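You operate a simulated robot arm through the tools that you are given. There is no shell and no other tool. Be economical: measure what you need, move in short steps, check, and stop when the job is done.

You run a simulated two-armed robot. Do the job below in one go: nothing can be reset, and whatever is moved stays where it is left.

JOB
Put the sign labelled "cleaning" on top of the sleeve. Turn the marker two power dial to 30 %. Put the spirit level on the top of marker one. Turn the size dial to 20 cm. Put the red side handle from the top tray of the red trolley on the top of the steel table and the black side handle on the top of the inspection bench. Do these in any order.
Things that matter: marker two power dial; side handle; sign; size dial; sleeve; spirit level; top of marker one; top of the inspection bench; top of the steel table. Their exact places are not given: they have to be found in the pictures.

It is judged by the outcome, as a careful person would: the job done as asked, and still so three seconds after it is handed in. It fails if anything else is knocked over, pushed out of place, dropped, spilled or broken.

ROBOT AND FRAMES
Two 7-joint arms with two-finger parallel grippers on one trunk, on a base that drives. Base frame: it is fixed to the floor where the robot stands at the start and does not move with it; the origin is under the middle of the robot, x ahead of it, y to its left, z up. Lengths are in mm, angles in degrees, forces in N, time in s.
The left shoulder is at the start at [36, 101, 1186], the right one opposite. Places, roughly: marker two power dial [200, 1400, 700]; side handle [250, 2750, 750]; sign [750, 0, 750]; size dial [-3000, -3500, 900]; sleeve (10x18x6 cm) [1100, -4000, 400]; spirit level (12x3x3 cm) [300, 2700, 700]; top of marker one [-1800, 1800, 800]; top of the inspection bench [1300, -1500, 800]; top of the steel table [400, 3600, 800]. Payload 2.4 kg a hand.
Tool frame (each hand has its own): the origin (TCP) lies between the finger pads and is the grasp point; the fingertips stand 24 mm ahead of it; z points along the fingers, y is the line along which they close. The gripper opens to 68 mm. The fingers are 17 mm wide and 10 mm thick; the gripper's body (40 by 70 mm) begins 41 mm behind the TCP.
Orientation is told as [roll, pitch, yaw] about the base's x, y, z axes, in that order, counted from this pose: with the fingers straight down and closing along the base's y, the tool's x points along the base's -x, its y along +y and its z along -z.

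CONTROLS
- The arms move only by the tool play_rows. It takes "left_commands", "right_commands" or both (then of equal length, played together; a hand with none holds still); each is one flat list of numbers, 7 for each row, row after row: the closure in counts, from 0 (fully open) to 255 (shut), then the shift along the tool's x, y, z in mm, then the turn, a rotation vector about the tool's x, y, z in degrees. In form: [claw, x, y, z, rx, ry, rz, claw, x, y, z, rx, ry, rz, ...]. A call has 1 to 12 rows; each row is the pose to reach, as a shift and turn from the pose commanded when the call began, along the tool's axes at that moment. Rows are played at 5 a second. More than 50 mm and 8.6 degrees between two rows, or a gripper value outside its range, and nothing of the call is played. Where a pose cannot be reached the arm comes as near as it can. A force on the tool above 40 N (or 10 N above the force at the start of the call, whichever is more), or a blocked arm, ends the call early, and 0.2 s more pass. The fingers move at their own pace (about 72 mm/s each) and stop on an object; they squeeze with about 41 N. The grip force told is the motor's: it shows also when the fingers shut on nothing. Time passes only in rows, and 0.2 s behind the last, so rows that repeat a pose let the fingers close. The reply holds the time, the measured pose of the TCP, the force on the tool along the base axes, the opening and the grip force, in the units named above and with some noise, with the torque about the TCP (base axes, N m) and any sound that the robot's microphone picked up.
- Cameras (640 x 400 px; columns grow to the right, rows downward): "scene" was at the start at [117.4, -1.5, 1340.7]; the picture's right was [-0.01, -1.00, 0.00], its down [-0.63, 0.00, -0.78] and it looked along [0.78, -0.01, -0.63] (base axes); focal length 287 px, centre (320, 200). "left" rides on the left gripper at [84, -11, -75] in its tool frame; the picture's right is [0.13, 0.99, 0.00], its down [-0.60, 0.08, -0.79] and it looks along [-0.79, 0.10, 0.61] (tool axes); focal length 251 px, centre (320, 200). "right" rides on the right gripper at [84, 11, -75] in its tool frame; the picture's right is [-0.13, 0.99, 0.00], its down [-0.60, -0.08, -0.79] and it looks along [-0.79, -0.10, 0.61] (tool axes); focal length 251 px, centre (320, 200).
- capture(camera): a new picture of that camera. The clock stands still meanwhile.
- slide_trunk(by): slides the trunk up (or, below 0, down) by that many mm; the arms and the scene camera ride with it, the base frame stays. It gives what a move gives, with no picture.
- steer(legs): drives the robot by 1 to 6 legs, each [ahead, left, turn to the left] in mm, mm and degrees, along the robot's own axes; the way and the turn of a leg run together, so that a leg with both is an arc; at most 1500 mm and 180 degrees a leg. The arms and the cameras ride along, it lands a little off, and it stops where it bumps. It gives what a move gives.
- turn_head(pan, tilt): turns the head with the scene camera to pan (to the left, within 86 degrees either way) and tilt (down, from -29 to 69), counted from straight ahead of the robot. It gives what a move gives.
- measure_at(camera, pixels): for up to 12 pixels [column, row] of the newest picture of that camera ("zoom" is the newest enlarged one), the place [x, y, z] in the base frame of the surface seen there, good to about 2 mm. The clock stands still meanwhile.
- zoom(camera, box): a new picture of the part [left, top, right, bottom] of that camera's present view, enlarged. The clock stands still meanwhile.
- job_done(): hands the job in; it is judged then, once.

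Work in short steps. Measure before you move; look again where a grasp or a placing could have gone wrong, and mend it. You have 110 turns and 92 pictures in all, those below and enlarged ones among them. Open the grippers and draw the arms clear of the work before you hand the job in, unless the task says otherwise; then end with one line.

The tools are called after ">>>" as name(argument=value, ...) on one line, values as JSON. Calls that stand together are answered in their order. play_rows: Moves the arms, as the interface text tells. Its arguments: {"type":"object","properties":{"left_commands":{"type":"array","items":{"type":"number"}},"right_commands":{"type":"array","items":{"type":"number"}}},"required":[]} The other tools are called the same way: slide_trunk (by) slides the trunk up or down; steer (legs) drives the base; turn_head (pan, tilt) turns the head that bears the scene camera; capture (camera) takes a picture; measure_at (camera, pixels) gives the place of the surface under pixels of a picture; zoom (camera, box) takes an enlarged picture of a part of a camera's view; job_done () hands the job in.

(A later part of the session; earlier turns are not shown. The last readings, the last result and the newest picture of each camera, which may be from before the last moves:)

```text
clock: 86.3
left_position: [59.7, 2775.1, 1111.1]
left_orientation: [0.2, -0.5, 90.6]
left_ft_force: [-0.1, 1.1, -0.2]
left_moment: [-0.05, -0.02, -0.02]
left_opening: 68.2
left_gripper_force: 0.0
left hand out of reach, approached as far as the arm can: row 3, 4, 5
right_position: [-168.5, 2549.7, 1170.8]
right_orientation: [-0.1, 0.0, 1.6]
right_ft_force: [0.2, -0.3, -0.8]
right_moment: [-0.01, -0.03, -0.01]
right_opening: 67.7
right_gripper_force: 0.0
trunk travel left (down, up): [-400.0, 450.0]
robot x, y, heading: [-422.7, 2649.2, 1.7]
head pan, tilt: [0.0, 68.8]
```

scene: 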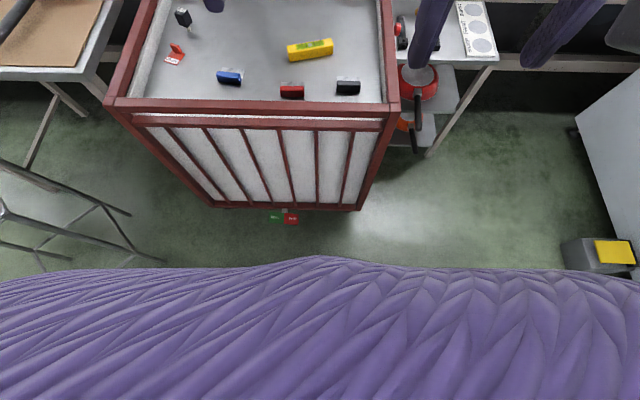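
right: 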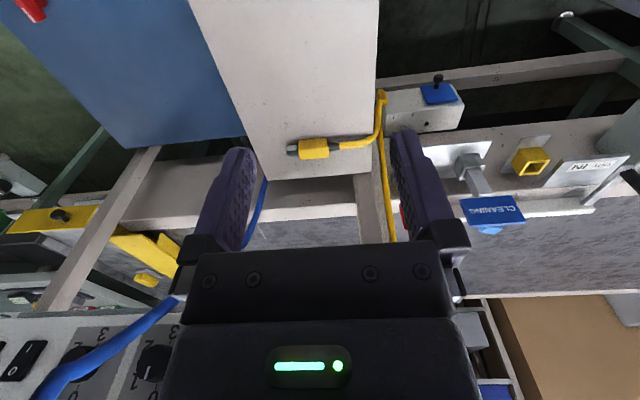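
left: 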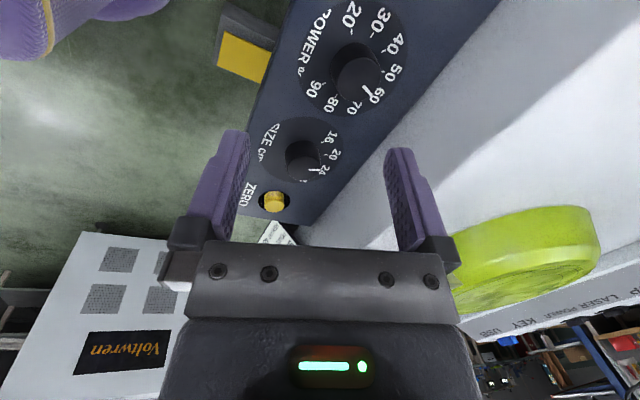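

Tool-down reach is about 485 mm ahead. I drive 150 mm nearer and lower the trunk, then line up the left hand over the red handle.

>>> play_rows(left_commands=[0, 0, 40, 0, 0, 0, 0, 0, 0, 60, 0, 0, 0, 0])

>>> steer(legs=[[150, 0, -1.5]])

>>> slide_trunk(by=-260)

>>> turn_head(pan=0, tilt=50)

>>> capture(camera="scene")

>>> capture(camera="left")

```text
clock: 86.9
left_position: [1.5, 2776.5, 1113.1]
left_orientation: [0.1, -0.3, 90.8]
left_ft_force: [0.3, 0.2, 0.4]
left_moment: [-0.02, -0.01, 0.02]
left_opening: 67.9
left_gripper_force: 0.1
right_position: [-169.0, 2551.4, 1172.4]
right_orientation: [-0.1, 0.0, 1.6]
right_ft_force: [-1.0, 0.4, 0.2]
right_moment: [0.01, -0.03, 0.01]
right_opening: 68.1
right_gripper_force: 0.0
trunk travel left (down, up): [-400.0, 450.0]
robot x, y, heading: [-424.3, 2646.8, 1.9]
head pan, tilt: [0.0, 68.8]
```

```text
clock: 88.2
left_position: [154.2, 2767.1, 1113.2]
left_orientation: [0.2, -0.5, 89.3]
left_ft_force: [0.2, 0.7, 0.2]
left_moment: [0.04, 0.03, 0.0]
left_opening: 68.0
left_gripper_force: 0.1
right_position: [-20.5, 2545.6, 1171.4]
right_orientation: [0.0, 0.1, 0.0]
right_ft_force: [0.0, -0.3, 0.0]
right_moment: [0.02, 0.0, 0.02]
right_opening: 67.7
right_gripper_force: 0.1
trunk travel left (down, up): [-400.0, 450.0]
robot x, y, heading: [-274.7, 2655.0, 0.4]
head pan, tilt: [0.0, 68.8]
```

```text
clock: 90.9
left_position: [152.9, 2766.6, 853.6]
left_orientation: [0.1, -0.6, 89.2]
left_ft_force: [0.2, 0.9, 0.8]
left_moment: [0.0, 0.02, 0.02]
left_opening: 67.9
left_gripper_force: 0.1
right_position: [-23.3, 2545.1, 912.2]
right_orientation: [0.0, 0.0, 0.1]
right_ft_force: [0.0, 0.4, -0.6]
right_moment: [-0.01, 0.0, 0.0]
right_opening: 67.9
right_gripper_force: 0.0
trunk travel left (down, up): [-140.0, 710.0]
robot x, y, heading: [-275.0, 2655.2, 0.2]
head pan, tilt: [0.0, 68.8]
```

```text
clock: 91.7
left_position: [153.4, 2767.3, 853.2]
left_orientation: [0.2, -0.5, 89.2]
left_ft_force: [-0.1, 0.1, 0.6]
left_moment: [0.01, 0.0, 0.0]
left_opening: 67.9
left_gripper_force: 0.1
right_position: [-23.4, 2544.9, 911.8]
right_orientation: [-0.1, 0.0, 0.1]
right_ft_force: [-0.3, 0.0, -0.1]
right_moment: [0.0, 0.0, 0.05]
right_opening: 67.9
right_gripper_force: 0.0
trunk travel left (down, up): [-140.0, 710.0]
robot x, y, heading: [-275.5, 2649.8, -0.1]
head pan, tilt: [0.0, 50.0]
```

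```text
65 pictures are left
```

scene: 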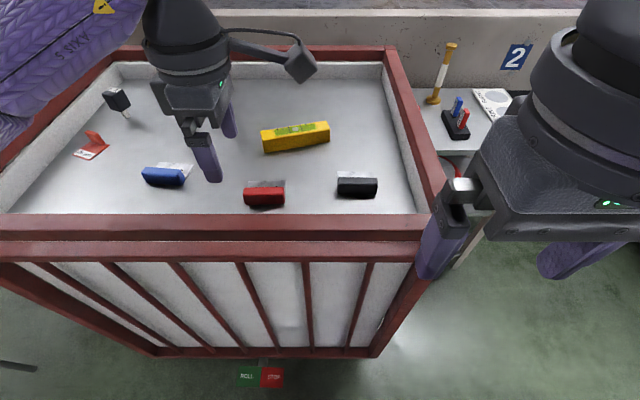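

```text
64 pictures are left
```

left: 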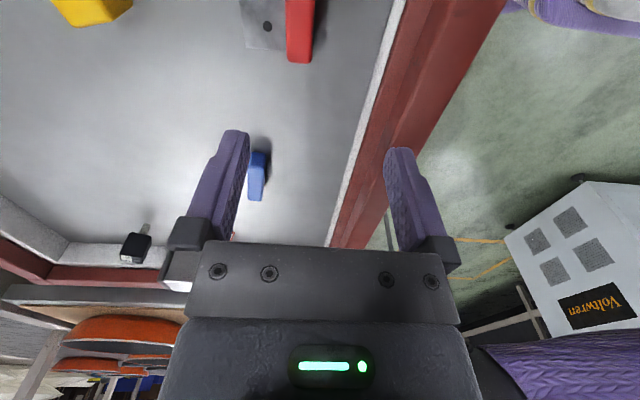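

I measure the objects precisely from this nearer view.

>>> zoom(camera="scene", box=[230, 115, 390, 215])

>>> measure_at(camera="scene", pixels=[[264, 189], [264, 186], [264, 193], [246, 190], [283, 190], [264, 199], [358, 179], [340, 180], [376, 180], [358, 190], [295, 129], [295, 210]])

```text
4.00 times, centred on (310, 165) of scene
```

zoom: 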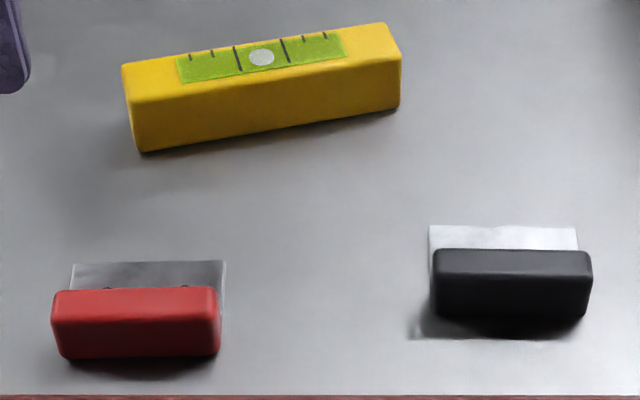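

```text
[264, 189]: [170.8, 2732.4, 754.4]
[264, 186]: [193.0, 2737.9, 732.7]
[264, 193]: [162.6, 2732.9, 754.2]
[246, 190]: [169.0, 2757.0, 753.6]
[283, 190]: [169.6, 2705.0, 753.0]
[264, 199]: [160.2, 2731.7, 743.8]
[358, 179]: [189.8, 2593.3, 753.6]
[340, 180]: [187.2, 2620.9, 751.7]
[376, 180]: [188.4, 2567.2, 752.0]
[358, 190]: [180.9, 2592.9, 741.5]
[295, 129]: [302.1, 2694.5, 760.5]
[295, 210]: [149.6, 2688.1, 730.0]
```

Red bar centre (168, 2731.5), top 754, with its plate on the +x side. I move over it, descend to TCP z≈762 and close.

>>> play_rows(left_commands=[0, 35.3, -15.5, 0, 0, 0, 0, 0, 35.3, -15.5, 40, 0, 0, 0, 0, 35.3, -15.5, 70, 0, 0, 0, 0, 35.3, -15.5, 70, 0, 0, 0])

>>> capture(camera="scene")

```text
clock: 92.7
left_position: [168.1, 2731.1, 783.1]
left_orientation: [0.2, -0.5, 89.1]
left_ft_force: [-0.6, 0.2, -0.7]
left_moment: [0.0, -0.01, 0.0]
left_opening: 67.7
left_gripper_force: 0.1
right_position: [-23.0, 2545.7, 910.4]
right_orientation: [0.0, 0.0, 0.1]
right_ft_force: [-0.5, -0.1, 0.1]
right_moment: [0.02, 0.0, -0.01]
right_opening: 68.1
right_gripper_force: 0.0
trunk travel left (down, up): [-140.0, 710.0]
robot x, y, heading: [-273.5, 2652.2, 0.4]
head pan, tilt: [0.0, 50.0]
```

```text
62 pictures are left
```

scene: 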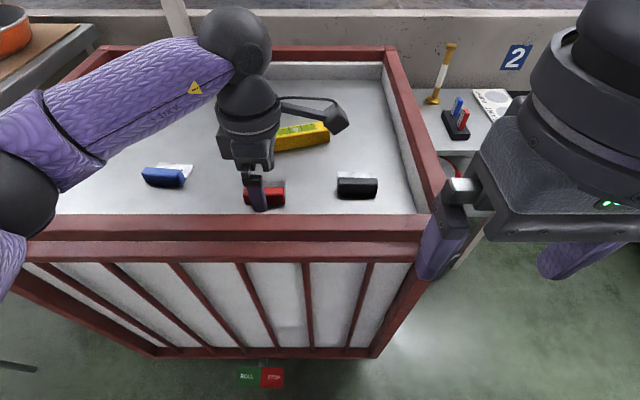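

Aligned on the red bar. I go down 21 mm, close and lift.

>>> play_rows(left_commands=[0, 0, 0, 12, 0, 0, 0, 0, 0, 0, 21, 0, 0, 0, 0, 0, 0, 21, 0, 0, 0, 255, 0, 0, 21, 0, 0, 0, 255, 0, 0, 21, 0, 0, 0, 255, 0, 0, 21, 0, 0, 0, 255, 0, 0, 21, 0, 0, 0, 255, 0, 0, -10, 0, 0, 0, 255, 0, 0, -50, 0, 0, 0, 255, 0, 0, -90, 0, 0, 0])

>>> capture(camera="left")

```text
clock: 94.9
left_position: [169.7, 2733.4, 872.7]
left_orientation: [0.2, -0.4, 89.2]
left_ft_force: [0.5, 0.3, -1.1]
left_moment: [-0.03, -0.02, -0.01]
left_opening: 16.5
left_gripper_force: 34.8
right_position: [-22.2, 2546.9, 912.6]
right_orientation: [0.0, 0.1, 0.1]
right_ft_force: [0.3, -0.5, -0.8]
right_moment: [-0.01, 0.02, 0.03]
right_opening: 68.1
right_gripper_force: 0.0
trunk travel left (down, up): [-140.0, 710.0]
robot x, y, heading: [-272.7, 2652.1, 0.3]
head pan, tilt: [0.0, 50.0]
```

```text
61 pictures are left
```

left: 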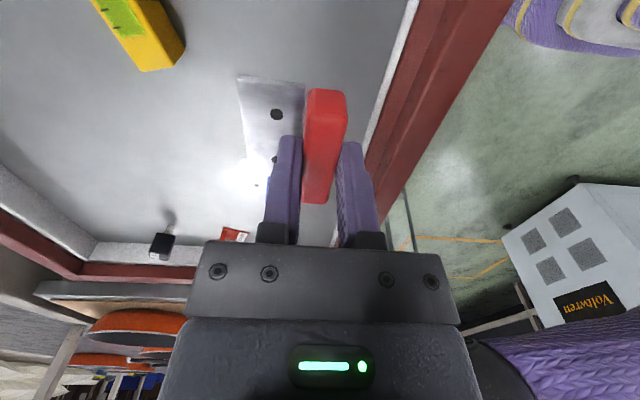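

Red handle held (16.5 mm). I move the left hand aside (+y) and bring the right hand over with yaw -90° for the black one.

>>> play_rows(left_commands=[255, -25, 0, 0, 0, 0, 0, 255, -50, 0, 0, 0, 0, 0, 255, -75, 0, -10, 0, 0, 0, 255, -100, 0, -20, 0, 0, 0, 255, -120, 0, -30, 0, 0, 0, 255, -120, 0, -30, 0, 0, 0, 255, -120, 0, -30, 0, 0, 0, 255, -120, 0, -30, 0, 0, 0, 255, -120, 0, -30, 0, 0, 0, 255, -120, 0, -30, 0, 0, 0, 255, -120, 0, -30, 0, 0, 0, 255, -120, 0, -30, 0, 0, 0], right_commands=[0, -15, 4, 0, 0, 0, 8.2, 0, -30, 8, 0, 0, 0, 16.4, 0, -45, 12, 0, 0, 0, 24.6, 0, -60, 16, 0, 0, 0, 32.8, 0, -75, 20, 0, 0, 0, 41, 0, -90, 24, 0, 0, 0, 49.2, 0, -105, 28, 0, 0, 0, 57.4, 0, -120, 32, 0, 0, 0, 65.6, 0, -135, 36, 0, 0, 0, 73.8, 0, -150, 40, 0, 0, 0, 82, 0, -165, 44, 0, 0, 0, 90, 0, -190, 49, 0, 0, 0, 90])

>>> capture(camera="scene")

```text
clock: 97.5
left_position: [169.8, 2850.1, 904.0]
left_orientation: [0.3, -0.3, 89.2]
left_ft_force: [-0.8, -0.8, 0.2]
left_moment: [0.0, -0.05, -0.04]
left_opening: 16.4
left_gripper_force: 34.8
right_position: [166.9, 2594.4, 911.2]
right_orientation: [0.1, 0.0, -90.0]
right_ft_force: [0.8, -0.2, -0.3]
right_moment: [0.02, -0.02, -0.03]
right_opening: 67.7
right_gripper_force: 0.0
trunk travel left (down, up): [-140.0, 710.0]
robot x, y, heading: [-271.4, 2654.7, -0.1]
head pan, tilt: [0.0, 50.0]
```

```text
60 pictures are left
```

scene: 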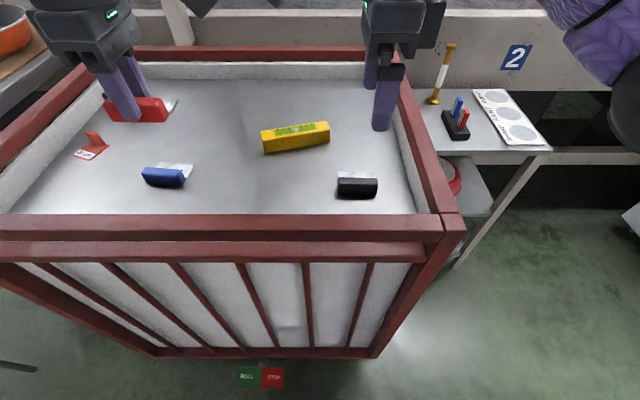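

Right hand is near; I shift 20 mm ahead and descend to just above the black bar.

>>> play_rows(right_commands=[0, 0, 20.5, 0, 0, 0, 0, 0, 0, 20.5, 45, 0, 0, 0, 0, 0, 20.5, 90, 0, 0, 0, 0, 0, 20.5, 125, 0, 0, 0, 0, 0, 20.5, 125, 0, 0, 0])

>>> zoom(camera="scene", box=[280, 100, 440, 220])

```text
clock: 98.7
left_position: [170.1, 2850.6, 904.2]
left_orientation: [0.2, -0.4, 89.2]
left_ft_force: [0.4, 0.5, -0.5]
left_moment: [0.03, 0.03, 0.01]
left_opening: 16.3
left_gripper_force: 36.0
right_position: [187.7, 2592.6, 785.6]
right_orientation: [0.0, 0.0, -89.9]
right_ft_force: [0.2, -0.1, -0.3]
right_moment: [-0.03, -0.05, 0.02]
right_opening: 68.0
right_gripper_force: 0.1
trunk travel left (down, up): [-140.0, 710.0]
robot x, y, heading: [-273.6, 2652.2, 0.1]
head pan, tilt: [0.0, 50.0]
```

```text
3.33 times, centred on (360, 160) of scene
```

zoom: 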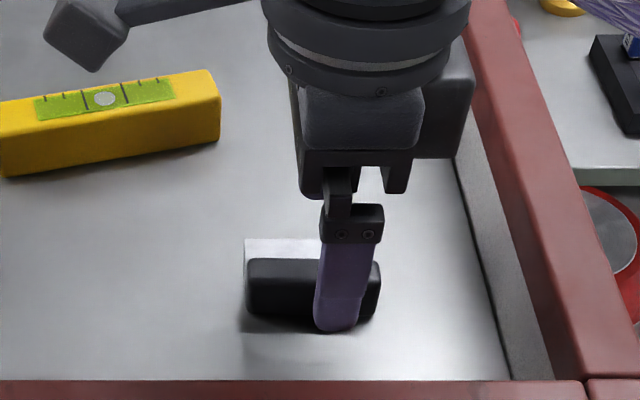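

Aligned. Down 23 mm, close, lift.

>>> play_rows(right_commands=[0, 0, 0, 12, 0, 0, 0, 0, 0, 0, 23, 0, 0, 0, 0, 0, 0, 23, 0, 0, 0, 255, 0, 0, 23, 0, 0, 0, 255, 0, 0, 23, 0, 0, 0, 255, 0, 0, 23, 0, 0, 0, 255, 0, 0, 23, 0, 0, 0, 255, 0, 0, -10, 0, 0, 0, 255, 0, 0, -50, 0, 0, 0, 255, 0, 0, -90, 0, 0, 0, 255, 0, 0, -130, 0, 0, 0])

>>> turn_head(pan=60, tilt=35)

>>> capture(camera="scene")

```text
clock: 101.1
left_position: [169.9, 2850.2, 905.3]
left_orientation: [0.3, -0.4, 89.2]
left_ft_force: [0.3, -0.1, -0.5]
left_moment: [-0.04, 0.04, 0.0]
left_opening: 16.4
left_gripper_force: 35.4
right_position: [189.6, 2592.3, 916.4]
right_orientation: [-0.2, 0.0, -90.0]
right_ft_force: [-1.0, 0.2, -0.3]
right_moment: [-0.01, 0.02, -0.03]
right_opening: 16.4
right_gripper_force: 35.1
trunk travel left (down, up): [-140.0, 710.0]
robot x, y, heading: [-273.2, 2654.9, 0.2]
head pan, tilt: [0.0, 50.0]
```

```text
clock: 102.4
left_position: [170.7, 2850.8, 903.5]
left_orientation: [0.3, -0.4, 89.2]
left_ft_force: [0.0, -0.7, -1.0]
left_moment: [0.01, 0.01, -0.01]
left_opening: 16.5
left_gripper_force: 35.2
right_position: [190.4, 2593.1, 913.7]
right_orientation: [0.0, 0.0, -90.0]
right_ft_force: [-0.2, -0.4, -0.9]
right_moment: [-0.01, 0.0, 0.0]
right_opening: 16.6
right_gripper_force: 35.3
trunk travel left (down, up): [-140.0, 710.0]
robot x, y, heading: [-271.8, 2653.2, 0.1]
head pan, tilt: [60.0, 35.0]
```

```text
58 pictures are left
```

scene: 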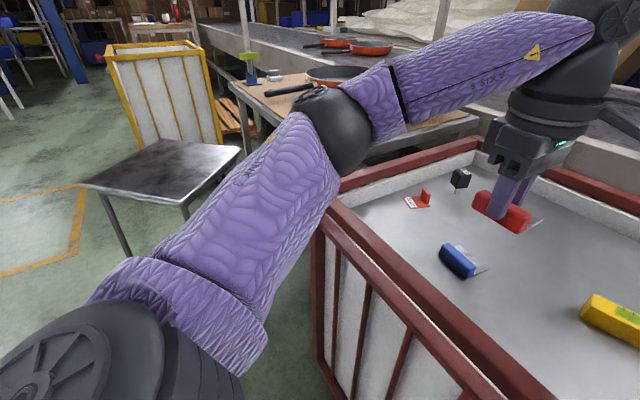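

Both handles are held. I raise the trunk, back off, and measure the pan table (270,90) and dark stool (165,170).

>>> measure_at(camera="scene", pixels=[[235, 85], [262, 122], [290, 100], [250, 80], [425, 130], [85, 185], [160, 140], [238, 150], [180, 205], [310, 80], [460, 120], [282, 140]])

>>> slide_trunk(by=260)

>>> steer(legs=[[-330, 0, 0], [0, 0, 45]])

>>> turn_head(pan=10, tilt=32)

>>> capture(camera="scene")

```text
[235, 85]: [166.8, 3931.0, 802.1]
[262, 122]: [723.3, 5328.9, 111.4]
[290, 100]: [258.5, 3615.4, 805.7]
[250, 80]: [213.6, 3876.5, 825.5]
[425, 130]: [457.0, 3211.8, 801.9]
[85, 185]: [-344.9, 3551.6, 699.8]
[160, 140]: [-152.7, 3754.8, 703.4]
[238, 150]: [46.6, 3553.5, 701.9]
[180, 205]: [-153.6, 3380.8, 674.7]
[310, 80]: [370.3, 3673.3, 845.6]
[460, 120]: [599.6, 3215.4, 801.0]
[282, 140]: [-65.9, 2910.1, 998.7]
```

```text
clock: 105.1
left_position: [171.1, 2851.4, 1163.0]
left_orientation: [0.3, -0.4, 89.2]
left_ft_force: [-0.6, -0.6, -1.3]
left_moment: [-0.02, -0.01, 0.01]
left_opening: 16.3
left_gripper_force: 35.6
right_position: [186.0, 2594.0, 1178.7]
right_orientation: [0.4, 0.0, -89.9]
right_ft_force: [-0.2, 0.2, -0.6]
right_moment: [0.0, 0.01, -0.01]
right_opening: 16.6
right_gripper_force: 35.5
trunk travel left (down, up): [-400.0, 450.0]
robot x, y, heading: [-273.3, 2655.9, 0.0]
head pan, tilt: [60.0, 35.0]
```

```text
clock: 109.3
left_position: [-425.7, 3106.5, 1164.3]
left_orientation: [0.2, -0.4, 134.2]
left_ft_force: [0.4, 0.2, 0.1]
left_moment: [-0.02, 0.03, -0.04]
left_opening: 16.4
left_gripper_force: 35.0
right_position: [-235.8, 2935.7, 1178.7]
right_orientation: [0.5, 0.0, -44.9]
right_ft_force: [-0.4, 0.9, -1.0]
right_moment: [0.02, 0.01, 0.02]
right_opening: 16.9
right_gripper_force: 34.9
trunk travel left (down, up): [-400.0, 450.0]
robot x, y, heading: [-599.8, 2653.6, 45.2]
head pan, tilt: [60.0, 35.0]
```

```text
clock: 110.5
left_position: [-426.7, 3106.7, 1164.0]
left_orientation: [0.3, -0.4, 134.2]
left_ft_force: [-0.2, 0.6, -1.1]
left_moment: [0.0, -0.02, 0.03]
left_opening: 16.2
left_gripper_force: 34.8
right_position: [-234.4, 2936.0, 1178.5]
right_orientation: [0.4, 0.0, -44.8]
right_ft_force: [-0.1, -0.3, -0.2]
right_moment: [0.03, 0.01, 0.02]
right_opening: 16.4
right_gripper_force: 35.8
trunk travel left (down, up): [-400.0, 450.0]
robot x, y, heading: [-601.2, 2653.1, 45.2]
head pan, tilt: [10.0, 32.0]
```

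```text
57 pictures are left
```

scene: 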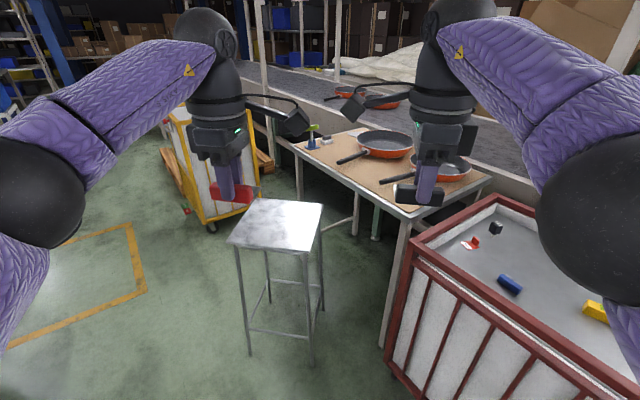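

The pan table's centre and height match the "steel table" (z≈802). I zoom to find free space on it.

>>> zoom(camera="scene", box=[280, 110, 500, 230])

>>> measure_at(camera="scene", pixels=[[295, 145], [340, 175], [375, 200], [385, 212], [330, 155], [370, 185], [390, 190], [320, 163], [355, 172], [345, 160], [398, 214], [345, 140]])

```text
2.91 times, centred on (390, 170) of scene
```

zoom: 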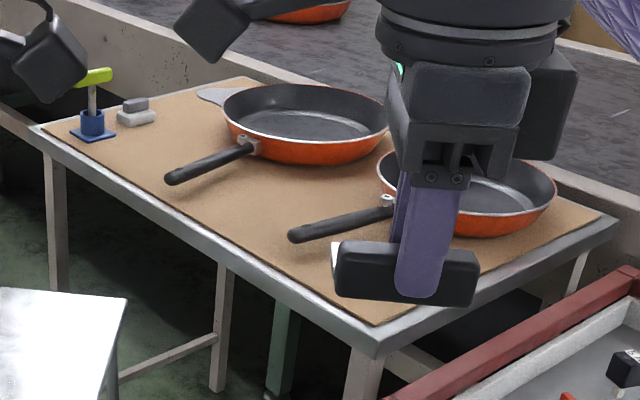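

```text
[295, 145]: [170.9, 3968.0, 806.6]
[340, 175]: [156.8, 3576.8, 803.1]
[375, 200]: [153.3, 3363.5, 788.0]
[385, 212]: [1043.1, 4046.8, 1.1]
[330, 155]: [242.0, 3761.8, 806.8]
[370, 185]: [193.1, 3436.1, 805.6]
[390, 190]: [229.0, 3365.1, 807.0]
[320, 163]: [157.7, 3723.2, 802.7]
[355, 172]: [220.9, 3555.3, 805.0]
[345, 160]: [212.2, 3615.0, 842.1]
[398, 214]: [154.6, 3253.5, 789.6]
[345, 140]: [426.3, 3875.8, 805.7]
```

Free mat near the table's SW corner, z≈805.5. The stool blocks the direct side, so I stand at about (-250, 3045), heading 0, between stool and trolley.

>>> steer(legs=[[0, 0, -45], [0, 392, 0], [250, 0, 0], [100, 0, 0]])

>>> turn_head(pan=30, tilt=45)

>>> capture(camera="scene")

```text
clock: 117.2
left_position: [179.6, 3273.5, 1164.5]
left_orientation: [0.2, -0.4, 90.9]
left_ft_force: [-0.2, 0.4, -0.4]
left_moment: [-0.01, 0.0, 0.03]
left_opening: 16.4
left_gripper_force: 35.0
right_position: [202.3, 3019.3, 1178.9]
right_orientation: [0.3, -0.1, -88.2]
right_ft_force: [0.9, 0.5, -1.2]
right_moment: [0.04, 0.04, 0.03]
right_opening: 16.6
right_gripper_force: 35.4
trunk travel left (down, up): [-400.0, 450.0]
robot x, y, heading: [-260.3, 3060.1, 1.7]
head pan, tilt: [10.0, 32.0]
```

```text
clock: 118.0
left_position: [177.7, 3274.1, 1163.5]
left_orientation: [0.2, -0.5, 90.9]
left_ft_force: [0.3, -0.5, -1.5]
left_moment: [-0.01, 0.0, -0.01]
left_opening: 16.4
left_gripper_force: 35.4
right_position: [200.4, 3020.0, 1179.1]
right_orientation: [0.4, -0.1, -88.3]
right_ft_force: [0.0, 0.0, -1.1]
right_moment: [-0.02, 0.01, -0.02]
right_opening: 16.5
right_gripper_force: 35.5
trunk travel left (down, up): [-400.0, 450.0]
robot x, y, heading: [-260.6, 3060.9, 1.5]
head pan, tilt: [30.0, 45.0]
```

```text
55 pictures are left
```

scene: 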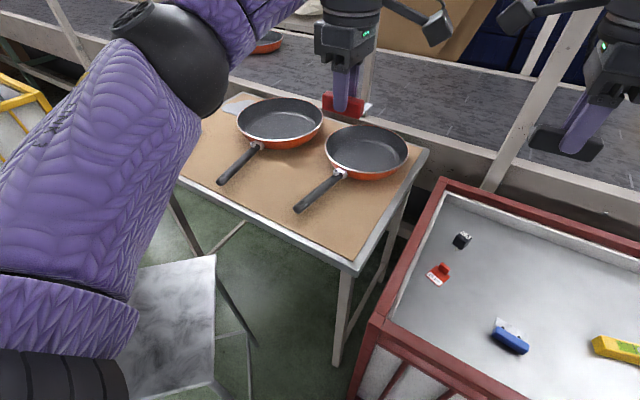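

No bump. I measure the free corner of the mat around (345,235).

>>> measure_at(camera="scene", pixels=[[355, 268], [350, 248], [340, 235], [365, 225], [300, 212], [330, 182], [300, 225], [375, 195], [345, 220], [340, 170]])

>>> slide_trunk(by=-250)

```text
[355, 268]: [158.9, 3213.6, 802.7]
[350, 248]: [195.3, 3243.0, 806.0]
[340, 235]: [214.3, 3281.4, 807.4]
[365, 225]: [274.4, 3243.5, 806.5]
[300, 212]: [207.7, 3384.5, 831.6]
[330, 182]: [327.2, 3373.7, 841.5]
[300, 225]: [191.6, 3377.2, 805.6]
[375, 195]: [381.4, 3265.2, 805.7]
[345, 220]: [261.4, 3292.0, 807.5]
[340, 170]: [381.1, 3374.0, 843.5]
```

```text
clock: 120.6
left_position: [178.0, 3274.4, 913.7]
left_orientation: [0.2, -0.4, 91.0]
left_ft_force: [-0.2, 0.0, -0.5]
left_moment: [0.01, 0.01, -0.01]
left_opening: 16.9
left_gripper_force: 35.2
right_position: [200.6, 3018.8, 928.6]
right_orientation: [0.4, -0.1, -88.3]
right_ft_force: [-0.1, -1.3, -0.5]
right_moment: [0.02, -0.03, 0.03]
right_opening: 16.6
right_gripper_force: 35.4
trunk travel left (down, up): [-150.0, 700.0]
robot x, y, heading: [-261.8, 3061.0, 1.8]
head pan, tilt: [30.0, 45.0]
```

Target (208, 3278), 100 mm from the pan handle. I move over and lower to about contact.

>>> play_rows(left_commands=[255, -3.5, -15, 0, 0, 0, 0, 255, -3.5, -30, 0, 0, 0, 0, 255, -3.5, -30, 40, 0, 0, 0, 255, -3.5, -30, 65, 0, 0, 0, 255, -3.5, -30, 73, 0, 0, 0, 255, -3.5, -30, 76, 0, 0, 0, 255, -3.5, -30, 76, 0, 0, 0])

>>> zoom(camera="scene", box=[240, 150, 440, 290])

```text
clock: 122.2
left_position: [208.2, 3279.4, 838.9]
left_orientation: [-0.1, -0.4, 91.0]
left_ft_force: [5.4, 1.8, 12.3]
left_moment: [0.14, -0.2, 0.02]
left_opening: 16.4
left_gripper_force: 34.9
right_position: [201.1, 3018.2, 930.6]
right_orientation: [0.4, 0.1, -88.3]
right_ft_force: [-0.4, -0.5, -1.1]
right_moment: [0.0, 0.01, 0.01]
right_opening: 16.5
right_gripper_force: 35.6
trunk travel left (down, up): [-150.0, 700.0]
robot x, y, heading: [-263.3, 3059.1, 1.6]
head pan, tilt: [30.0, 45.0]
```

```text
2.86 times, centred on (340, 220) of scene
```

zoom: 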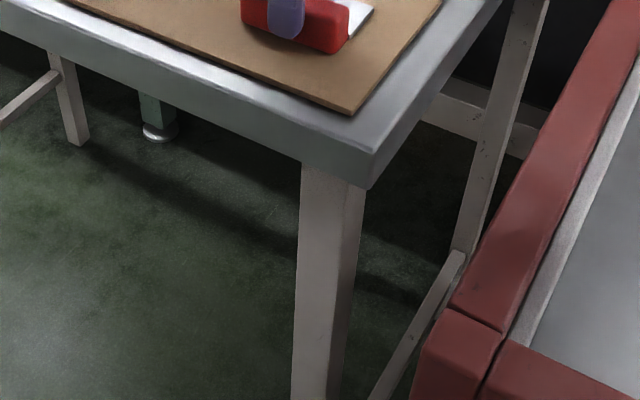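

Contact (12 N) with the handle flat on the mat. I open and lift straight up.

>>> play_rows(left_commands=[0, 0, 0, -1, 0, 0, 0, 0, 0, 0, -1, 0, 0, 0, 0, 0, 0, -2, 0, 0, 0, 0, 0, 0, -20, 0, 0, 0, 0, 0, 0, -60, 0, 0, 0, 0, 0, 0, -100, 0, 0, 0])

>>> turn_head(pan=25, tilt=32)

>>> capture(camera="scene")

```text
clock: 123.6
left_position: [208.9, 3276.2, 939.2]
left_orientation: [0.2, -0.4, 90.9]
left_ft_force: [0.1, -0.4, -0.1]
left_moment: [-0.01, -0.03, 0.01]
left_opening: 67.9
left_gripper_force: 0.0
right_position: [201.5, 3017.6, 928.9]
right_orientation: [0.5, 0.1, -88.3]
right_ft_force: [-0.5, 0.1, -0.8]
right_moment: [0.02, -0.01, 0.02]
right_opening: 16.4
right_gripper_force: 35.3
trunk travel left (down, up): [-150.0, 700.0]
robot x, y, heading: [-264.1, 3065.2, 1.6]
head pan, tilt: [30.0, 45.0]
```

```text
clock: 124.3
left_position: [208.2, 3275.1, 937.9]
left_orientation: [0.2, -0.4, 90.9]
left_ft_force: [-0.3, -0.3, 0.8]
left_moment: [0.01, 0.0, 0.02]
left_opening: 68.0
left_gripper_force: 0.0
right_position: [199.7, 3018.9, 928.4]
right_orientation: [0.4, 0.0, -88.3]
right_ft_force: [0.4, -0.1, -1.0]
right_moment: [-0.01, -0.01, -0.01]
right_opening: 16.7
right_gripper_force: 35.1
trunk travel left (down, up): [-150.0, 700.0]
robot x, y, heading: [-257.6, 3063.9, 1.6]
head pan, tilt: [25.0, 32.0]
```

```text
53 pictures are left
```

scene: 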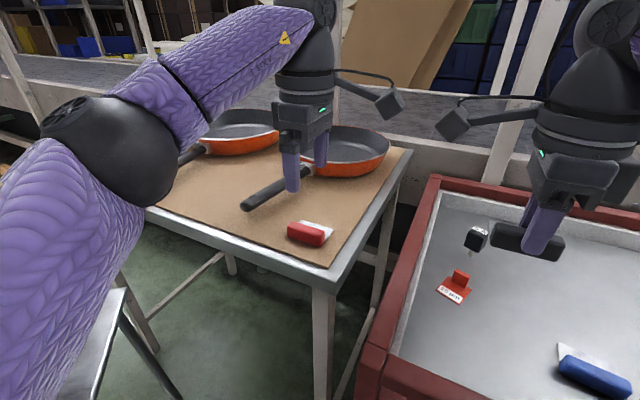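

Red handle placed. Earlier left pictures showed purple parts of my own base at the upper right; I use the left camera to measure my base's front.

>>> capture(camera="left")

```text
52 pictures are left
```

left: 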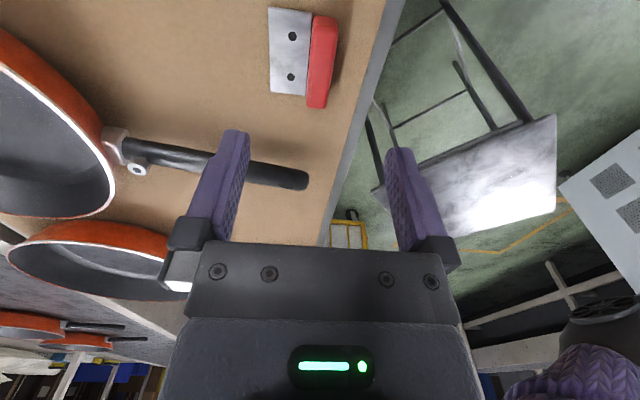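

I drive back alongside the trolley to y≈2640 and take a left picture looking at the base.

>>> steer(legs=[[-20, -420, -1.7]])

>>> capture(camera="left")

>>> measure_at(camera="left", pixels=[[560, 5], [600, 5], [635, 5], [530, 5], [560, 20], [600, 20], [630, 30], [510, 5], [590, 12]])

```text
clock: 126.9
left_position: [202.8, 2838.5, 938.4]
left_orientation: [0.1, -0.4, 89.2]
left_ft_force: [0.2, -0.5, -0.2]
left_moment: [-0.01, 0.0, -0.01]
left_opening: 67.9
left_gripper_force: 0.0
right_position: [186.5, 2581.1, 928.3]
right_orientation: [0.4, 0.0, -89.9]
right_ft_force: [-0.4, -0.4, -0.7]
right_moment: [0.03, 0.0, 0.01]
right_opening: 16.6
right_gripper_force: 35.1
trunk travel left (down, up): [-150.0, 700.0]
robot x, y, heading: [-272.7, 2640.8, 0.2]
head pan, tilt: [25.0, 32.0]
```

```text
51 pictures are left
```

left: 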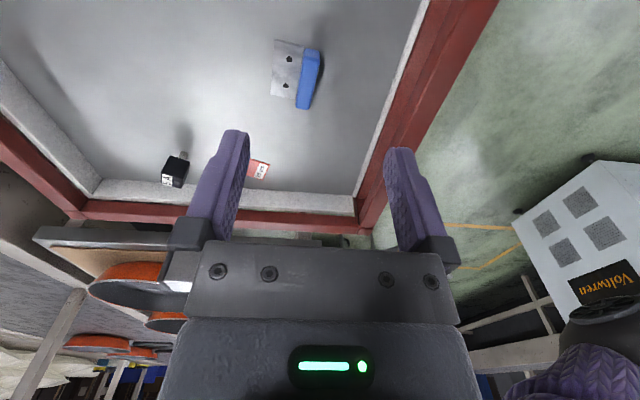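

```text
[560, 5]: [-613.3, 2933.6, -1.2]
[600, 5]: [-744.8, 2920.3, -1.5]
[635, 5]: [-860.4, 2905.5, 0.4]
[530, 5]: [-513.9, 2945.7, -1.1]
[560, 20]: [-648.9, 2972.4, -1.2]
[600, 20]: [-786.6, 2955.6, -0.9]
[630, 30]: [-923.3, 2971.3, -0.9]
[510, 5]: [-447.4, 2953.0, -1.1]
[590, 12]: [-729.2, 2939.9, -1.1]
```

Floor is visible to within 280 mm beside my axis. I move the left hand toward the level and look again.

>>> play_rows(left_commands=[0, 35, 0, 0, 0, 0, 0, 0, 70, 0, 0, 0, 0, 0, 0, 105, 0, 0, 0, 0, 0, 0, 140, 0, 0, 0, 0, 0])

>>> capture(camera="left")

>>> measure_at(camera="left", pixels=[[520, 3], [540, 3], [560, 3], [600, 5], [635, 5], [510, 3], [560, 25], [600, 40], [630, 60], [495, 3], [530, 20], [500, 15]])

```text
clock: 127.5
left_position: [201.8, 2793.7, 939.3]
left_orientation: [0.3, -0.5, 90.4]
left_ft_force: [-0.6, 2.6, 2.6]
left_moment: [-0.45, -0.07, -0.08]
left_opening: 67.9
left_gripper_force: 0.1
right_position: [187.5, 2576.4, 927.0]
right_orientation: [0.2, -0.4, -90.8]
right_ft_force: [0.9, -1.9, -2.8]
right_moment: [-0.05, 0.13, -0.12]
right_opening: 16.6
right_gripper_force: 35.6
trunk travel left (down, up): [-150.0, 700.0]
robot x, y, heading: [-271.2, 2636.6, -0.1]
head pan, tilt: [25.0, 32.0]
stopped in row 2 (left hand): the force on the tool passed its limit at 69 N (the readings are from after the stop); the commanded pose is now the measured one
```

```text
50 pictures are left
```

left: 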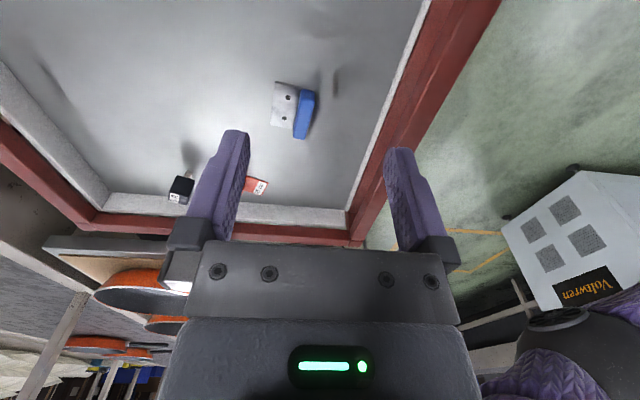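

```text
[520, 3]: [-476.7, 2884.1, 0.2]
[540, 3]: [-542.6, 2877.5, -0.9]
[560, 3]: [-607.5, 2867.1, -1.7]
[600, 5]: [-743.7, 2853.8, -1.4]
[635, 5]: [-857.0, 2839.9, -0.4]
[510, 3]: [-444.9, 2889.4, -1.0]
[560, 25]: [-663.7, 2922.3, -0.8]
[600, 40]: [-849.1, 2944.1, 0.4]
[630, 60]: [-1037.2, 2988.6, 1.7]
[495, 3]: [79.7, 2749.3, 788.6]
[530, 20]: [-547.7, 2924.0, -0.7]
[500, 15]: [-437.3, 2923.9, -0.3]
```

The two hands' cameras touched (stop, nothing lost; black still held). I pull the right hand back and un-yaw it.

>>> play_rows(left_commands=[0, -20, 0, 0, 0, 0, 0, 0, -40, 0, 0, 0, 0, 0, 0, -40, 0, 0, 0, 0, 0, 0, -40, 0, 0, 0, 0, 0, 0, -40, 0, 0, 0, 0, 0, 0, -40, 0, 0, 0, 0, 0, 0, -40, 0, 0, 0, 0, 0, 0, -40, 0, 0, 0, 0, 0, 0, -40, 0, 0, 0, 0, 0, 0, -40, 0, 0, 0, 0, 0, 0, -40, 0, 0, 0, 0, 0], right_commands=[255, -10, 0, -5, 0, 0, 0, 255, -20, -15, -10, 0, 0, -8.2, 255, -30, -30, -15, 0, 0, -16.4, 255, -40, -45, -20, 0, 0, -24.6, 255, -40, -60, -25, 0, 0, -32.8, 255, -40, -75, -30, 0, 0, -41, 255, -40, -90, -35, 0, 0, -49.2, 255, -40, -110, -40, 0, 0, -57.4, 255, -40, -130, -45, 0, 0, -65.6, 255, -40, -150, -50, 0, 0, -73.8, 255, -40, -170, -55, 0, 0, -82])

```text
clock: 129.9
left_position: [202.6, 2832.6, 940.1]
left_orientation: [0.2, -0.5, 90.4]
left_ft_force: [-0.3, -0.6, 0.0]
left_moment: [0.0, 0.0, 0.01]
left_opening: 68.2
left_gripper_force: 0.1
right_position: [16.3, 2540.1, 981.3]
right_orientation: [-0.3, -0.3, -8.5]
right_ft_force: [0.1, 0.7, -1.6]
right_moment: [0.01, -0.02, 0.01]
right_opening: 16.5
right_gripper_force: 35.3
trunk travel left (down, up): [-150.0, 700.0]
robot x, y, heading: [-273.3, 2638.4, 0.3]
head pan, tilt: [25.0, 32.0]
```

Now the left hand goes to y≈2693, and I look at the base from there.

>>> play_rows(left_commands=[0, 45, 0, 0, 0, 0, 0, 0, 90, 0, 0, 0, 0, 0, 0, 140, 0, 0, 0, 0, 0, 0, 140, 0, 0, 0, 0, 0])

>>> capture(camera="left")

>>> measure_at(camera="left", pixels=[[510, 3], [540, 3], [570, 3], [600, 3], [635, 3], [540, 15], [570, 25], [600, 30], [630, 40], [490, 3], [470, 3]])

```text
clock: 130.9
left_position: [205.2, 2692.9, 937.5]
left_orientation: [0.0, -0.6, 90.4]
left_ft_force: [0.3, -1.0, -0.2]
left_moment: [0.0, -0.03, -0.03]
left_opening: 68.0
left_gripper_force: 0.0
right_position: [17.0, 2540.1, 982.9]
right_orientation: [-0.3, -0.4, -8.7]
right_ft_force: [-0.6, 0.5, -0.6]
right_moment: [0.01, 0.05, -0.01]
right_opening: 16.6
right_gripper_force: 35.2
trunk travel left (down, up): [-150.0, 700.0]
robot x, y, heading: [-270.3, 2637.5, -0.1]
head pan, tilt: [25.0, 32.0]
```

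```text
49 pictures are left
```

left: 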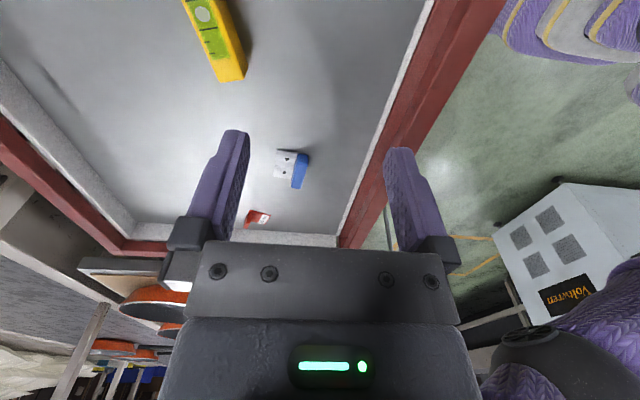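

```text
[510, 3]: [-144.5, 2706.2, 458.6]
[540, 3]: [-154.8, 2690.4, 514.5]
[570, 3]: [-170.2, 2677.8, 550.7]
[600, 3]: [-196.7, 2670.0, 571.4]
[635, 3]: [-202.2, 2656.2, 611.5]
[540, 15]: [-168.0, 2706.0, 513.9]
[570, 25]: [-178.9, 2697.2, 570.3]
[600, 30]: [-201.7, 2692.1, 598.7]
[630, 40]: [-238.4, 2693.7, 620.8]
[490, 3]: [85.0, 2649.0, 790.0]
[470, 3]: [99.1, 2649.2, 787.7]
```

The folded trunk knee reaches only ~130 mm ahead. I check the floor visible right in front of the base.

>>> measure_at(camera="left", pixels=[[498, 20], [492, 30], [510, 50], [540, 65], [570, 72], [600, 78], [480, 55], [625, 85], [633, 95]])

```text
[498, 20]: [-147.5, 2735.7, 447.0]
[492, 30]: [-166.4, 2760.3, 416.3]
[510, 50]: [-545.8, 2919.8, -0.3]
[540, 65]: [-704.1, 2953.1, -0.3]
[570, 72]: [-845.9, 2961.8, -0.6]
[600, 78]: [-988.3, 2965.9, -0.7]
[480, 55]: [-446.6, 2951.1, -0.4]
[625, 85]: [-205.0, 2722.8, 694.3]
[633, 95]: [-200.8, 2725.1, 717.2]
```

To keep the base clear of the pedal (y≈2787) I shift to y≈2510 and creep ahead in small legs.

>>> steer(legs=[[0, -125, 0], [50, 0, 0], [25, 0, 0]])

>>> turn_head(pan=5, tilt=60)

>>> capture(camera="scene")

```text
clock: 133.1
left_position: [280.0, 2571.0, 936.4]
left_orientation: [0.1, -0.5, 90.3]
left_ft_force: [0.2, 0.0, -0.3]
left_moment: [0.05, -0.01, 0.02]
left_opening: 68.3
left_gripper_force: 0.1
right_position: [92.0, 2417.4, 981.6]
right_orientation: [-0.3, -0.2, -8.8]
right_ft_force: [-0.3, -0.6, -0.3]
right_moment: [-0.02, 0.01, 0.01]
right_opening: 16.3
right_gripper_force: 35.7
trunk travel left (down, up): [-150.0, 700.0]
robot x, y, heading: [-197.9, 2516.7, 0.0]
head pan, tilt: [25.0, 32.0]
```

```text
clock: 134.0
left_position: [280.3, 2570.7, 937.0]
left_orientation: [0.1, -0.6, 90.5]
left_ft_force: [-0.3, -0.5, -0.1]
left_moment: [0.01, 0.03, 0.07]
left_opening: 68.0
left_gripper_force: 0.0
right_position: [92.4, 2416.9, 982.4]
right_orientation: [-0.4, -0.3, -8.7]
right_ft_force: [0.5, 0.2, 0.0]
right_moment: [0.01, 0.0, -0.01]
right_opening: 16.7
right_gripper_force: 35.3
trunk travel left (down, up): [-150.0, 700.0]
robot x, y, heading: [-196.2, 2515.5, 0.1]
head pan, tilt: [5.0, 60.0]
```

```text
48 pictures are left
```

scene: 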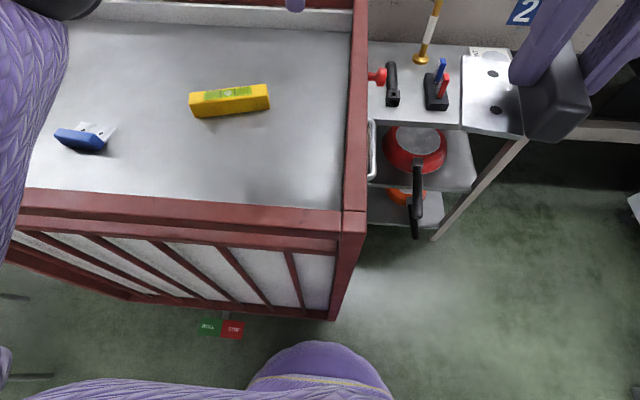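

No bump. I measure the level, the pedal, and the trolley bottom from here.

>>> measure_at(camera="scene", pixels=[[191, 97], [267, 90], [192, 114], [269, 107], [230, 95], [230, 103], [232, 328], [232, 336], [320, 318], [320, 345], [216, 328], [342, 212]])

>>> zoom(camera="scene", box=[170, 60, 290, 135])

```text
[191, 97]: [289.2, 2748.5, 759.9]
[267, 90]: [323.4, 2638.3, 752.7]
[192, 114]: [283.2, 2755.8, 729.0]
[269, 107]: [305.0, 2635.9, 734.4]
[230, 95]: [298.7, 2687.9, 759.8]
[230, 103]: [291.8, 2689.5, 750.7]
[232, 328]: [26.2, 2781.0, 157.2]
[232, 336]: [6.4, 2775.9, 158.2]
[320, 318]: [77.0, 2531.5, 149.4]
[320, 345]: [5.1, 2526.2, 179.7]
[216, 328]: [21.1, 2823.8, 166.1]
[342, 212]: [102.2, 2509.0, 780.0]
```

```text
5.33 times, centred on (230, 98) of scene
```

zoom: 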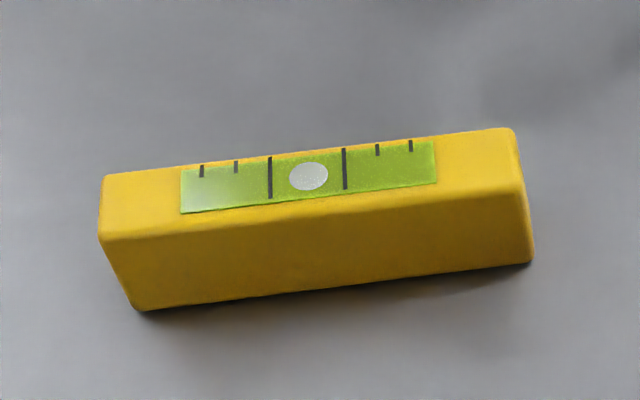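

My base front is ~201 mm ahead of the axis (x≈5), trolley at x≈77: 30 mm more is safe. Level centre ≈(305,2690), axis turned 10°. I drive 30 ahead and go above it.

>>> steer(legs=[[30, 0, 0]])

>>> play_rows(left_commands=[0, -38, 0, 30, 0, 0, -5, 0, -76, 0, 60, 0, 0, -10, 0, -114, 0, 85, 0, 0, -10, 0, -114, 0, 110, 0, 0, -10, 0, -114, 0, 110, 0, 0, -10])

>>> capture(camera="scene")

```text
clock: 134.8
left_position: [310.0, 2570.5, 936.6]
left_orientation: [0.2, -0.4, 90.5]
left_ft_force: [-0.6, 0.5, 0.4]
left_moment: [-0.03, 0.01, -0.03]
left_opening: 68.0
left_gripper_force: 0.1
right_position: [121.8, 2417.0, 983.1]
right_orientation: [-0.2, -0.4, -8.9]
right_ft_force: [-0.4, -0.8, -0.8]
right_moment: [0.01, 0.02, 0.04]
right_opening: 16.5
right_gripper_force: 34.8
trunk travel left (down, up): [-150.0, 700.0]
robot x, y, heading: [-170.8, 2518.6, 0.1]
head pan, tilt: [5.0, 60.0]
```

```text
clock: 136.0
left_position: [310.4, 2684.7, 827.9]
left_orientation: [0.1, -0.5, 100.4]
left_ft_force: [0.1, 0.3, -0.9]
left_moment: [0.0, 0.01, -0.03]
left_opening: 68.3
left_gripper_force: 0.0
right_position: [122.3, 2417.8, 982.8]
right_orientation: [-0.3, -0.4, -8.9]
right_ft_force: [-0.3, 0.1, -0.8]
right_moment: [-0.02, 0.02, 0.0]
right_opening: 16.6
right_gripper_force: 35.2
trunk travel left (down, up): [-150.0, 700.0]
robot x, y, heading: [-168.1, 2514.9, -0.2]
head pan, tilt: [5.0, 60.0]
```

```text
46 pictures are left
```

scene: 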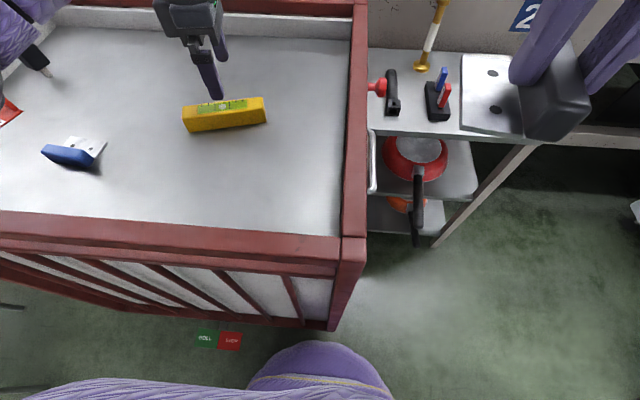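

Now above the level. I descend 71 mm with a 4 mm correction, close and lift.

>>> play_rows(left_commands=[0, 0, 4, 25, 0, 0, 0, 0, 0, 4, 50, 0, 0, 0, 0, 0, 4, 70, 0, 0, 0, 0, 0, 4, 70, 0, 0, 0, 255, 0, 4, 70, 0, 0, 0, 255, 0, 4, 70, 0, 0, 0, 255, 0, 4, 70, 0, 0, 0, 255, 0, 4, 60, 0, 0, 0, 255, 0, 4, 20, 0, 0, 0, 255, 0, 4, -25, 0, 0, 0, 255, 0, 4, -65, 0, 0, 0])

>>> capture(camera="left")

```text
clock: 138.4
left_position: [303.5, 2685.3, 893.2]
left_orientation: [0.2, -0.4, 100.4]
left_ft_force: [0.6, -0.4, -1.3]
left_moment: [-0.01, 0.01, -0.02]
left_opening: 27.6
left_gripper_force: 40.7
right_position: [122.7, 2417.5, 982.2]
right_orientation: [-0.3, -0.3, -8.9]
right_ft_force: [-0.1, 0.4, -0.8]
right_moment: [0.01, 0.0, -0.01]
right_opening: 16.5
right_gripper_force: 35.4
trunk travel left (down, up): [-150.0, 700.0]
robot x, y, heading: [-167.6, 2520.4, 0.1]
head pan, tilt: [5.0, 60.0]
```

```text
45 pictures are left
```

left: 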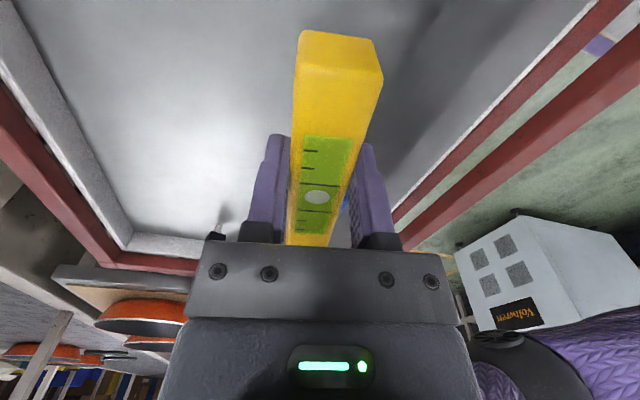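

Level held (27.6 mm). I raise the trunk, back away, and turn toward marker one.

>>> slide_trunk(by=250)

>>> steer(legs=[[-480, 0, 0], [0, 0, 150]])

>>> turn_head(pan=30, tilt=30)

>>> capture(camera="scene")

```text
clock: 141.0
left_position: [306.0, 2683.6, 1142.5]
left_orientation: [0.0, -0.5, 100.2]
left_ft_force: [-0.7, -0.4, -0.9]
left_moment: [-0.03, 0.02, -0.03]
left_opening: 27.2
left_gripper_force: 40.5
right_position: [123.5, 2416.5, 1232.2]
right_orientation: [-0.3, -0.2, -8.9]
right_ft_force: [0.6, -0.2, -1.1]
right_moment: [0.0, 0.0, 0.0]
right_opening: 16.6
right_gripper_force: 35.3
trunk travel left (down, up): [-400.0, 450.0]
robot x, y, heading: [-166.8, 2516.8, 0.2]
head pan, tilt: [5.0, 60.0]
```

```text
clock: 150.2
left_position: [-1148.8, 2579.0, 1143.1]
left_orientation: [0.1, -0.4, -106.6]
left_ft_force: [-0.1, 0.2, -0.2]
left_moment: [0.02, 0.02, -0.01]
left_opening: 27.3
left_gripper_force: 40.8
right_position: [-865.3, 2734.8, 1234.3]
right_orientation: [-0.3, -0.2, 144.3]
right_ft_force: [-0.9, 0.2, -0.1]
right_moment: [0.03, 0.0, 0.02]
right_opening: 16.5
right_gripper_force: 34.9
trunk travel left (down, up): [-400.0, 450.0]
robot x, y, heading: [-649.8, 2515.7, 153.2]
head pan, tilt: [5.0, 60.0]
```

```text
clock: 151.1
left_position: [-1149.3, 2579.9, 1144.3]
left_orientation: [0.0, -0.4, -106.6]
left_ft_force: [-0.2, 0.1, -1.5]
left_moment: [0.0, -0.03, -0.01]
left_opening: 27.3
left_gripper_force: 40.9
right_position: [-865.5, 2734.9, 1231.7]
right_orientation: [-0.2, -0.3, 144.3]
right_ft_force: [0.1, -0.3, -0.4]
right_moment: [0.0, 0.01, 0.01]
right_opening: 16.5
right_gripper_force: 35.5
trunk travel left (down, up): [-400.0, 450.0]
robot x, y, heading: [-652.5, 2513.4, 153.3]
head pan, tilt: [30.0, 30.0]
```

```text
44 pictures are left
```

scene: 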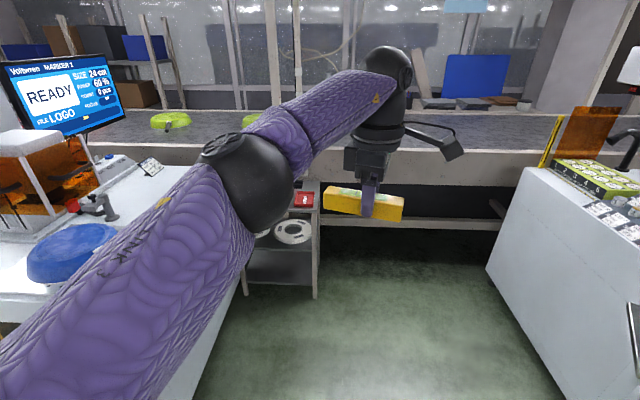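

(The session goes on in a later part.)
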